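You operate a simulated robot arm through the tools that you are given. There is no shell and no other tool. Be economical: measure what you need, move in short steps, check, and stop when the job is done.

Carry out the task below with a simulated robot arm. There is one attempt and no reset: what you move stays moved.

JOB
Put the hand brush on top of the brown carton on the top of the dryer bench.

Only the result counts: the job must be done as asked and must still hold three seconds after the hand-in. Knocking over, shifting, dropping, spilling or breaking anything else fails it.

ROBOT AND FRAMES
A 6-joint arm with a two-finger parallel gripper, fixed in place. Base frame: the origin is at the foot of the arm, x ahead of it, y to its left, z up; the work surface is at about z = 0.86. Units: m, rad, N and s.
With the tool pointing down near the work surface it reaches from about 0.24 to 0.64 m from the base axis. Its first joint turns from -1.152 to 1.152 rad. Payload 2.7 kg.
Tool frame: the origin (TCP) lies between the finger pads and is the grasp point; the fingertips stand 0.023 m ahead of it; z points along the fingers, y is the line along which they close. Largest opening 0.094 m; finger width 0.038, thickness 0.01; the body of the gripper, 0.054 by 0.096 m, starts 0.039 m behind the TCP.
Orientation is that of the tool frame in the base frame, as a unit quaternion [x, y, z, w]. With the fingers straight down and closing along the base's y, the tool's x points along the base's -x, its y along +y and its z along -z.

CONTROLS
- The arm moves only by the tool apply_moves. Its argument "moves" is a list of rows, each a list of 3 entries, a list of its own where there are three numbers: the shift along the base's x, y, z in units of 300 mm (1.0 is 300 mm), then the turn about the base's z in units of 90 degrees (1.0 is 90 degrees), then the closure in counts, from 0 (fully open) to 255 (shut). In form: [[[tx, ty, tz], twist, hand], ...]. A call has 1 to 20 rows; each row is the pose to reach, as a shift and turn from the pose commanded when the call began. A call with a number of a shift or a turn outside -1 to 1 is refused whole. A row lasts 0.2 s, in which the tool goes at most 0.05 m and 0.15 rad; a call with a longer step from one row to the next is refused whole, and so is a gripper value outside its range. Where a pose cannot be reached the arm comes as near as it can. A force on the tool above 40 N (or 10 N above the force at the start of the call, whichever is more), or a blocked arm, ends the call early, and 0.2 s more pass. The fingers move at their own pace (about 0.045 m/s each) and stop on an object; they squeeze with about 41 N. The grip force told is the motor's: it shows also when the fingers shut on nothing. Time passes only in rows, and 0.2 s behind the last, so rows that repeat a pose let the fingers close. It gives the time, the measured TCP pose, the force on the tool (base axes), the opening and the grip force at its end, in the units of the frame above (readings bear some noise), and new pictures: "views" is both (left out), scene, wrist or none.
- Cameras (640 x 400 px; columns grow to the right, rows downward): "scene" is fixed at [0.0824, -0.4374, 1.4086]; the picture's right is [0.71, -0.70, 0.00], its down [-0.37, -0.38, -0.85] and it looks along [0.59, 0.61, -0.53] (base axes); focal length 326 px, centre (320, 200). "wrist" rides on the gripper at [-0.039, 0, -0.044] in the tool frame; the picture's right is [0.00, -1.00, 0.00], its down [0.97, 0.00, -0.24] and it looks along [0.24, 0.00, 0.97] (tool axes); focal length 218 px, centre (320, 200). There is no depth. A picture from a camera that has moved, and an enlarged one, comes with that camera's place and axes in the base frame and with its lens.
- inspect(camera, box): a new picture of the part [left, top, right, bottom] of that camera's present view, enlarged. No time passes.
- close_job(): hands the job in; it is judged then, once.

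Work in short steps. Places have to be worked out from the pictures, the camera data and where the tool is seen: move nearer, look again, correct. Check each grasp and each placing, and mend what went wrong. You have 90 turns and 170 pictures in all, those below and enlarged ones among them. Open the gripper and draw the arm clear of the work before you hand the job in, unless the task says otherwise; then end with one line.

The tools are called after "Call:" as name(argument=value, ...) on one line, values as JSON. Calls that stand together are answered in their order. apply_moves: Moves the arm, as the interface text tells. Its arguments: {"type":"object","properties":{"moves":{"type":"array","items":{"type":"array"}},"views":{"type":"string","enum":["both","scene","wrist","none"]}},"required":["moves"]} The other tools are called the same way: inspect (camera, box) takes an enlarged picture of a part of a camera's view; close_job () hands the job in.

At the start:

```text
time: 0.0
tcp_pos: [0.3878, -0.0082, 1.1967]
orientation: [0.001, 1.0, 0.0, 0.001]
force: [-0.6, 0.2, -0.4]
gripper_width: 0.0939
grasp_force: 0.0
```

scene: 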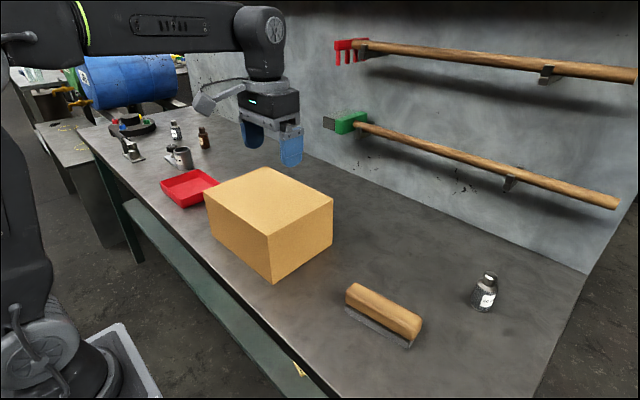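
wrist: 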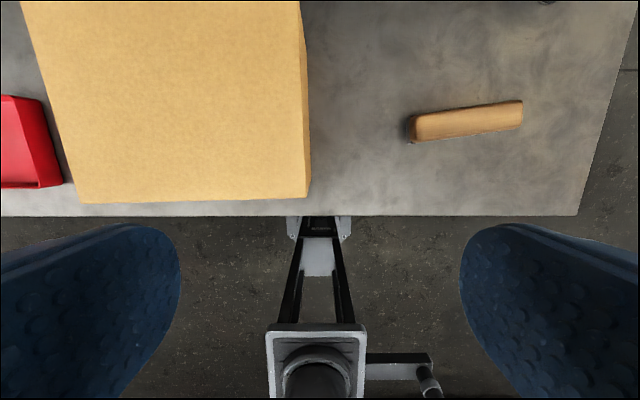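

The brush is at about (0.462, -0.223), its top near z 0.90 and its long axis about 9° off y. The carton top is at z≈0.997, centred near (0.457, 0.133). I'll move above the brush and turn the gripper so it closes across it.

Call:
apply_moves(moves=[[[0.025, -0.072, -0.03], -0.09, 0], [[0.05, -0.143, -0.06], -0.18, 0], [[0.074, -0.215, -0.09], -0.27, 0], [[0.099, -0.286, -0.12], -0.36, 0], [[0.124, -0.358, -0.15], -0.45, 0], [[0.148, -0.43, -0.18], -0.54, 0], [[0.173, -0.5, -0.21], -0.63, 0], [[0.198, -0.573, -0.24], -0.72, 0], [[0.222, -0.644, -0.27], -0.81, 0], [[0.247, -0.716, -0.3], -0.9, 0], [[0.247, -0.716, -0.3], -0.9, 0]])

```text
time: 2.4
tcp_pos: [0.4606, -0.2236, 1.1081]
orientation: [0.651, 0.759, 0.0, 0.0]
force: [-0.1, -1.1, -0.2]
gripper_width: 0.0938
grasp_force: 0.1
camera wrist: at [0.4657, -0.2636, 1.1505], right [-0.99, -0.15, 0.0], down [-0.15, 0.96, 0.24], along [-0.04, 0.24, -0.97], focal length 218 px, centre (320, 200)
```

scene: 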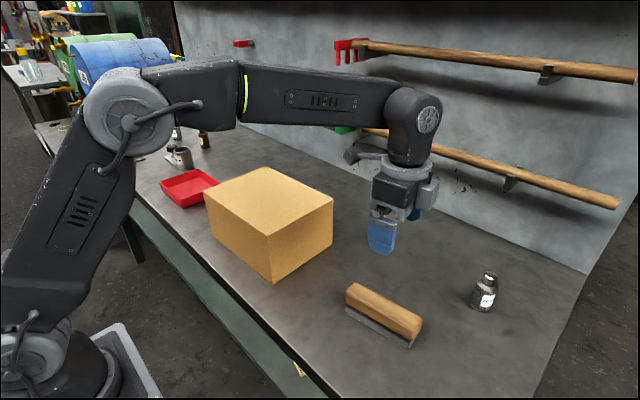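
wrist: 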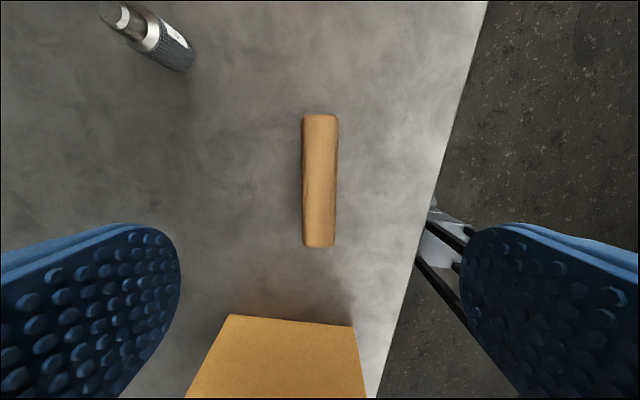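

The brush is centred under the gripper and aligned with it. Next I descend to z≈0.93 and look.

Call:
apply_moves(moves=[[[-0.002, -0.002, -0.12], 0, 0], [[-0.004, -0.002, -0.24], 0, 0], [[-0.005, -0.002, -0.36], 0, 0], [[-0.005, -0.002, -0.48], 0, 0], [[-0.005, -0.002, -0.58], 0, 0], [[-0.005, -0.002, -0.58], 0, 0]])

```text
time: 3.8
tcp_pos: [0.4599, -0.2237, 0.9336]
orientation: [0.65, 0.76, 0.0, 0.001]
force: [-0.6, -0.1, 0.8]
gripper_width: 0.0941
grasp_force: 0.0
camera wrist: at [0.4653, -0.2638, 0.9755], right [-0.99, -0.15, 0.0], down [-0.15, 0.96, 0.24], along [-0.04, 0.24, -0.97], focal length 218 px, centre (320, 200)
```

scene: 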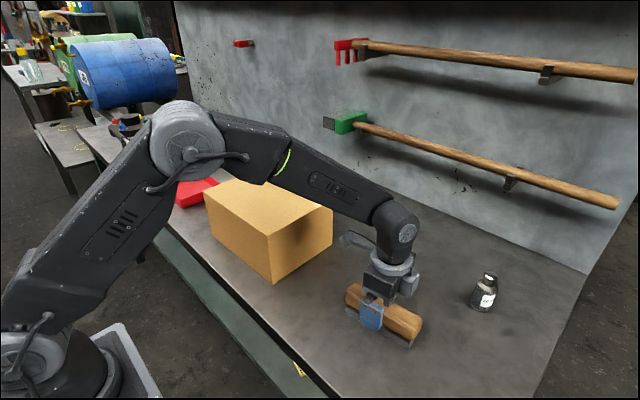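
wrist: 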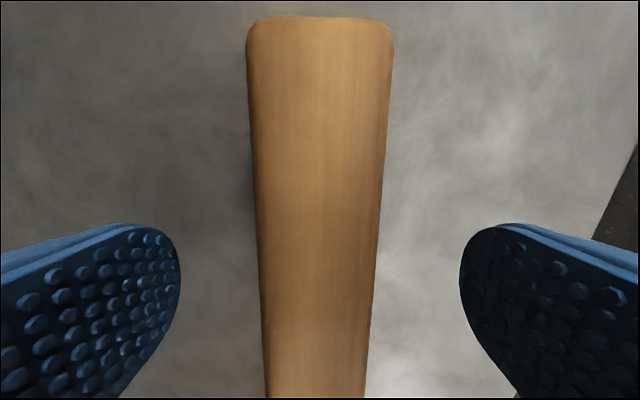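

The brush top is at z≈0.901 and its width is about 0.042. I'll lower to TCP z≈0.889 and close.

Call:
apply_moves(moves=[[[0, 0.006, -0.07], 0, 0], [[0, 0.012, -0.149], 0, 0], [[0, 0.012, -0.149], 0, 0], [[0, 0.012, -0.149], 0, 255], [[0, 0.012, -0.149], 0, 255], [[0, 0.012, -0.149], 0, 255], [[0, 0.012, -0.149], 0, 255], [[0, 0.012, -0.149], 0, 255], [[0, 0.012, -0.149], 0, 255]])

```text
time: 5.8
tcp_pos: [0.4598, -0.2188, 0.8891]
orientation: [0.65, 0.76, 0.0, 0.0]
force: [0.9, 0.2, 0.6]
gripper_width: 0.0431
grasp_force: 40.7
camera wrist: at [0.4657, -0.2581, 0.9311], right [-0.99, -0.15, 0.0], down [-0.15, 0.96, 0.24], along [-0.04, 0.24, -0.97], focal length 218 px, centre (320, 200)
```

scene: 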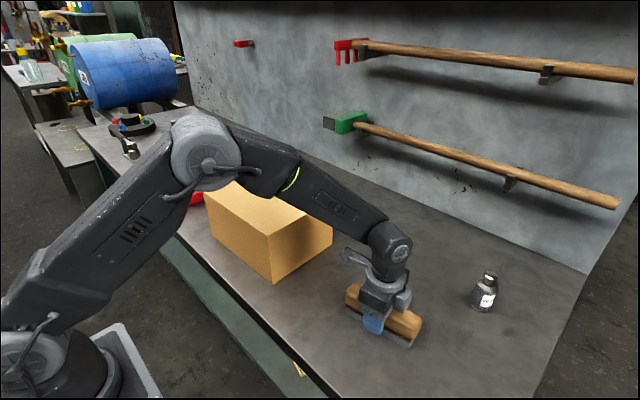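
wrist: 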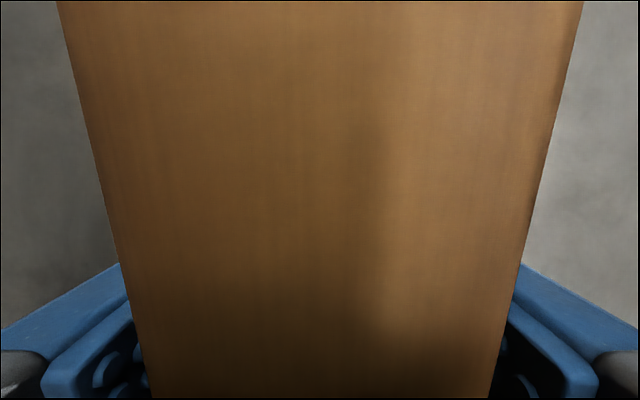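

The grip is firm at 0.043 m opening and 41 N. I'll lift straight up to z≈1.11.

Call:
apply_moves(moves=[[[0, 0, 0.06], 0, 255], [[0, 0, 0.15], 0, 255], [[0, 0, 0.27], 0, 255], [[0, 0, 0.39], 0, 255], [[0, 0, 0.51], 0, 255], [[0, 0, 0.63], 0, 255], [[0, 0, 0.74], 0, 255], [[0, 0, 0.74], 0, 255]])

```text
time: 7.6
tcp_pos: [0.4588, -0.2192, 1.1106]
orientation: [0.65, 0.76, -0.001, 0.0]
force: [0.4, -0.1, -2.4]
gripper_width: 0.0434
grasp_force: 40.6
camera wrist: at [0.4649, -0.2589, 1.1525], right [-0.99, -0.15, 0.0], down [-0.15, 0.96, 0.24], along [-0.04, 0.24, -0.97], focal length 218 px, centre (320, 200)
```

scene: 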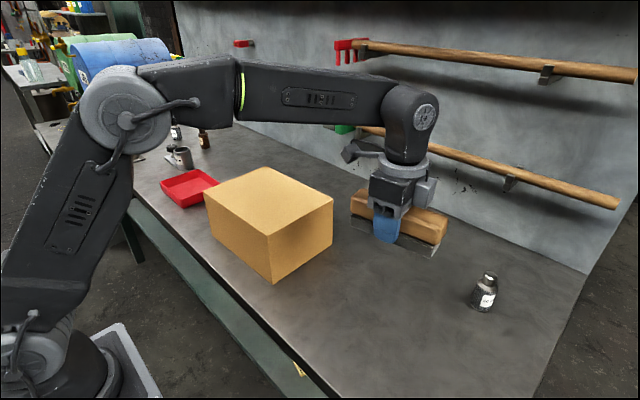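
wrist: 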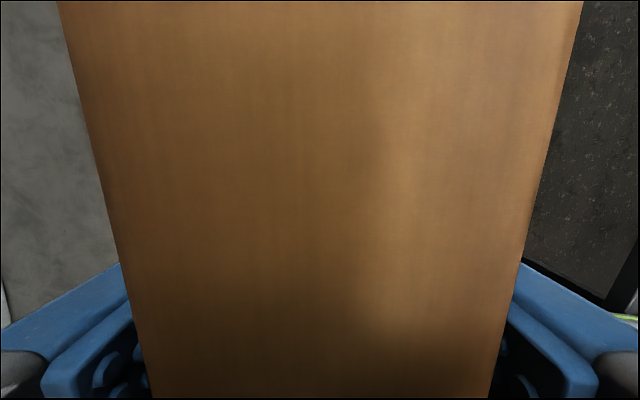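

Holding well. I'll carry it across over the carton at this height (brush bottom ≈1.08, carton top ≈1.0).

Call:
apply_moves(moves=[[[0, 0.1, 0], 0, 255], [[0, 0.22, 0], 0, 255], [[0, 0.35, 0], 0, 255], [[0, 0.48, 0], 0, 255], [[0, 0.6, 0], 0, 255], [[0, 0.72, 0], 0, 255], [[0, 0.84, 0], 0, 255], [[0, 0.92, 0], 0, 255], [[0, 1.0, 0], 0, 255], [[0, 1.0, 0], 0, 255]], views="none")

Call:
apply_moves(moves=[[[-0.005, 0.08, 0], 0, 255], [[-0.01, 0.16, 0], 0, 255], [[-0.01, 0.17, 0], 0, 255], [[-0.01, 0.17, 0], 0, 255]])

```text
time: 9.8
tcp_pos: [0.4592, 0.0816, 1.1104]
orientation: [0.65, 0.76, -0.001, 0.001]
force: [0.6, -0.4, -2.2]
gripper_width: 0.0434
grasp_force: 40.9
```

```text
time: 10.8
tcp_pos: [0.4552, 0.1324, 1.11]
orientation: [0.65, 0.76, -0.001, 0.0]
force: [0.2, -0.1, -1.7]
gripper_width: 0.0432
grasp_force: 40.7
camera wrist: at [0.4613, 0.0923, 1.1517], right [-0.99, -0.15, 0.0], down [-0.15, 0.96, 0.24], along [-0.04, 0.24, -0.97], focal length 218 px, centre (320, 200)
```

scene: 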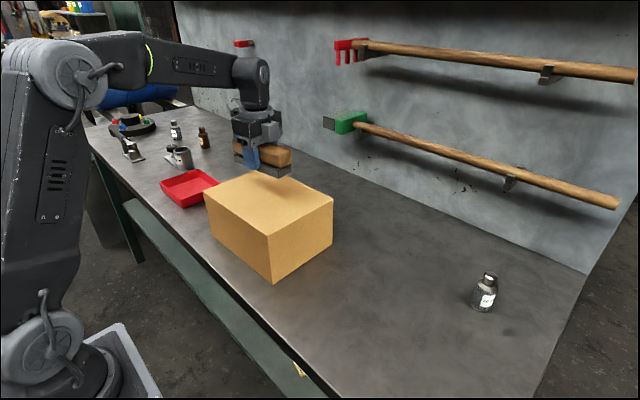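
wrist: 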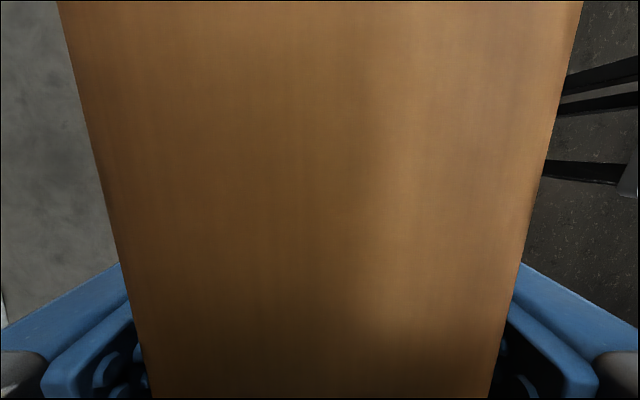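

The brush is over the carton's centre and contact is expected at TCP z≈1.026. I'll go to 1.042 first and check.

Call:
apply_moves(moves=[[[0, 0, -0.08], 0, 255], [[0, 0, -0.16], 0, 255], [[0, 0, -0.227], 0, 255], [[0, 0, -0.227], 0, 255]], views="none")

Call:
inspect(camera="scene", box=[180, 80, 360, 300])

```text
time: 11.8
tcp_pos: [0.4574, 0.1301, 1.0419]
orientation: [0.65, 0.76, 0.0, 0.001]
force: [-0.1, -0.5, -2.2]
gripper_width: 0.0432
grasp_force: 41.2
```

```text
1.82 times, centred on (270, 190) of scene
camera zoom: at [0.0824, -0.4374, 1.4086], right [0.71, -0.7, 0.0], down [-0.37, -0.38, -0.85], along [0.59, 0.61, -0.53], focal length 592 px, centre (411, 218)
```

zoom: 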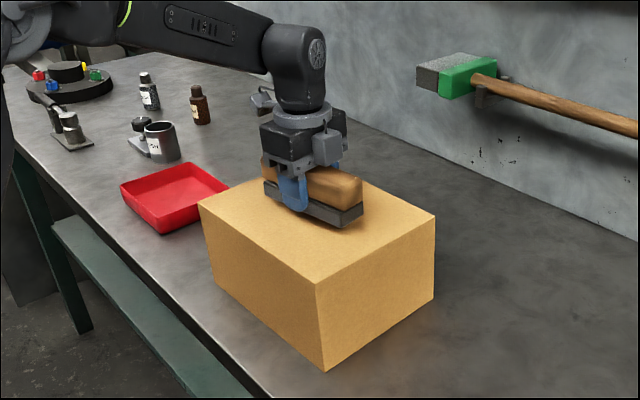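

There is no contact yet and the gap is small. I'll lower in 2 mm rows and read the force.

Call:
apply_moves(moves=[[[0, 0, -0.0067], 0, 255], [[0, 0, -0.0133], 0, 255], [[0, 0, -0.02], 0, 255], [[0, 0, -0.0267], 0, 255], [[0, 0, -0.0333], 0, 255]], views="none")

Call:
apply_moves(moves=[[[0, 0, -0.005], 0, 255], [[0, 0, -0.01], 0, 255]], views="none")

Call:
inspect(camera="scene", box=[220, 130, 330, 220])

```text
time: 13.0
tcp_pos: [0.4561, 0.1306, 1.0326]
orientation: [0.65, 0.76, 0.0, 0.0]
force: [-0.2, -0.1, -3.0]
gripper_width: 0.0432
grasp_force: 40.8
```

```text
time: 13.6
tcp_pos: [0.4563, 0.1322, 1.0303]
orientation: [0.65, 0.76, 0.0, 0.0]
force: [0.7, -0.2, -1.0]
gripper_width: 0.0433
grasp_force: 41.7
```

```text
4.44 times, centred on (275, 175) of scene
camera zoom: at [0.0824, -0.4374, 1.4086], right [0.71, -0.7, 0.0], down [-0.37, -0.38, -0.85], along [0.59, 0.61, -0.53], focal length 1448 px, centre (520, 311)
```

zoom: 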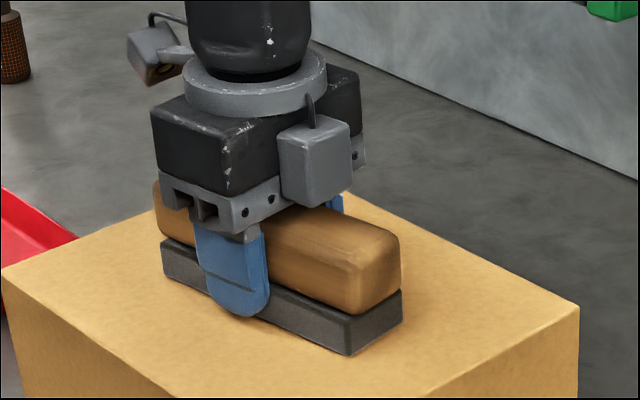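

Very close now, and the force is still only the brush's weight. I'll keep lowering in 1 mm steps.

Call:
apply_moves(moves=[[[0, 0, -0.0033], 0, 255], [[0, 0, -0.0067], 0, 255]], views="none")

Call:
apply_moves(moves=[[[0, 0, -0.0033], 0, 255], [[0, 0, -0.0067], 0, 255]], views="none")

```text
time: 14.2
tcp_pos: [0.4564, 0.1311, 1.0287]
orientation: [0.65, 0.76, 0.0, 0.001]
force: [-4.1, 1.3, 8.8]
gripper_width: 0.043
grasp_force: 40.5
```

```text
time: 14.8
tcp_pos: [0.457, 0.1318, 1.0289]
orientation: [0.65, 0.76, 0.002, 0.002]
force: [-15.0, -0.3, 34.4]
gripper_width: 0.0433
grasp_force: 40.9
```

It is in contact and pressing at 34 N. I'll back off 2 mm to relieve the force, then open.

Call:
apply_moves(moves=[[[0, 0, 0.004], 0, 255], [[0, 0, 0.007], 0, 255], [[0, 0, 0.007], 0, 255]], views="none")

Call:
apply_moves(moves=[[[0, 0, 0], 0, 200], [[0, 0, 0], 0, 100], [[0, 0, 0], 0, 0], [[0, 0, 0], 0, 0], [[0, 0, 0], 0, 0], [[0, 0, 0], 0, 0]])

```text
time: 15.6
tcp_pos: [0.4565, 0.1315, 1.0282]
orientation: [0.65, 0.76, 0.001, 0.0]
force: [-7.5, 5.6, 24.3]
gripper_width: 0.0435
grasp_force: 41.6
```

```text
time: 17.0
tcp_pos: [0.456, 0.1319, 1.0273]
orientation: [0.65, 0.76, 0.0, 0.001]
force: [0.2, -0.5, -0.3]
gripper_width: 0.0939
grasp_force: 0.1
camera wrist: at [0.4625, 0.0915, 1.07], right [-0.99, -0.15, 0.0], down [-0.15, 0.96, 0.24], along [-0.04, 0.24, -0.97], focal length 218 px, centre (320, 200)
```

scene: 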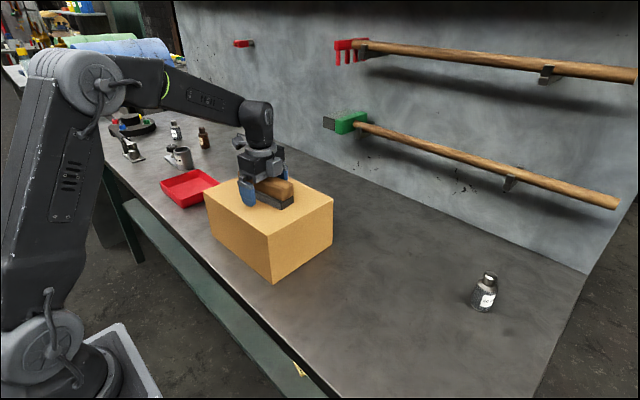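
wrist: 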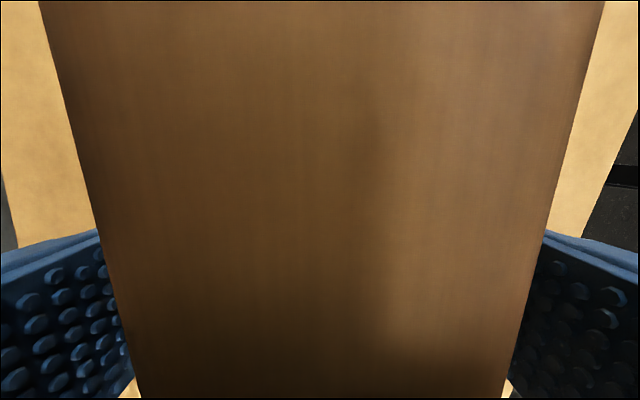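

The brush is released and resting on the carton. I'll withdraw straight up.

Call:
apply_moves(moves=[[[0, 0, 0.04], 0, 0], [[0, 0, 0.1], 0, 0], [[0, 0, 0.2], 0, 0], [[0, 0, 0.32], 0, 0], [[0, 0, 0.44], 0, 0], [[0, 0, 0.56], 0, 0], [[0, 0, 0.56], 0, 0]])

```text
time: 18.6
tcp_pos: [0.4577, 0.1309, 1.1966]
orientation: [0.65, 0.76, -0.001, 0.001]
force: [0.5, -1.1, 0.9]
gripper_width: 0.0941
grasp_force: 0.1
camera wrist: at [0.4634, 0.0911, 1.239], right [-0.99, -0.15, 0.0], down [-0.15, 0.96, 0.24], along [-0.04, 0.24, -0.97], focal length 218 px, centre (320, 200)
```

scene: 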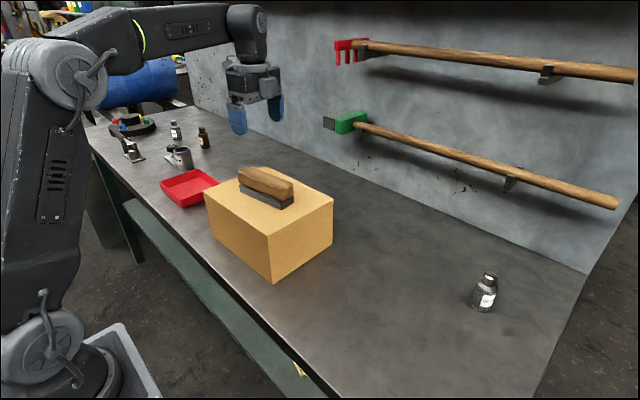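
wrist: 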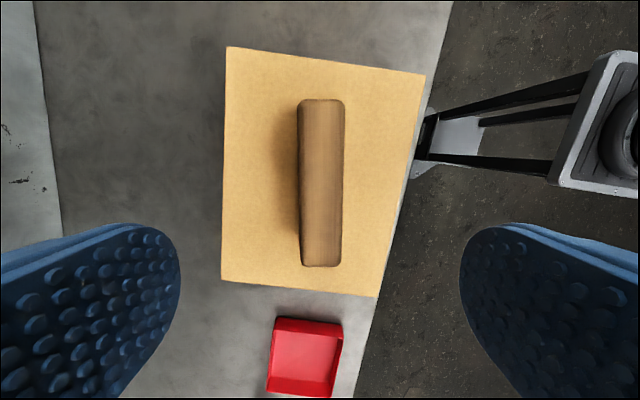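

The brush lies wholly on the carton top, the carton hasn't moved and the arm is clear, so I'm handing in.

Call:
close_job()

```text
The job is handed in.
```

The hand brush is lying on top of the brown carton, nothing else was moved, and the job is handed in with the gripper open and the arm clear.
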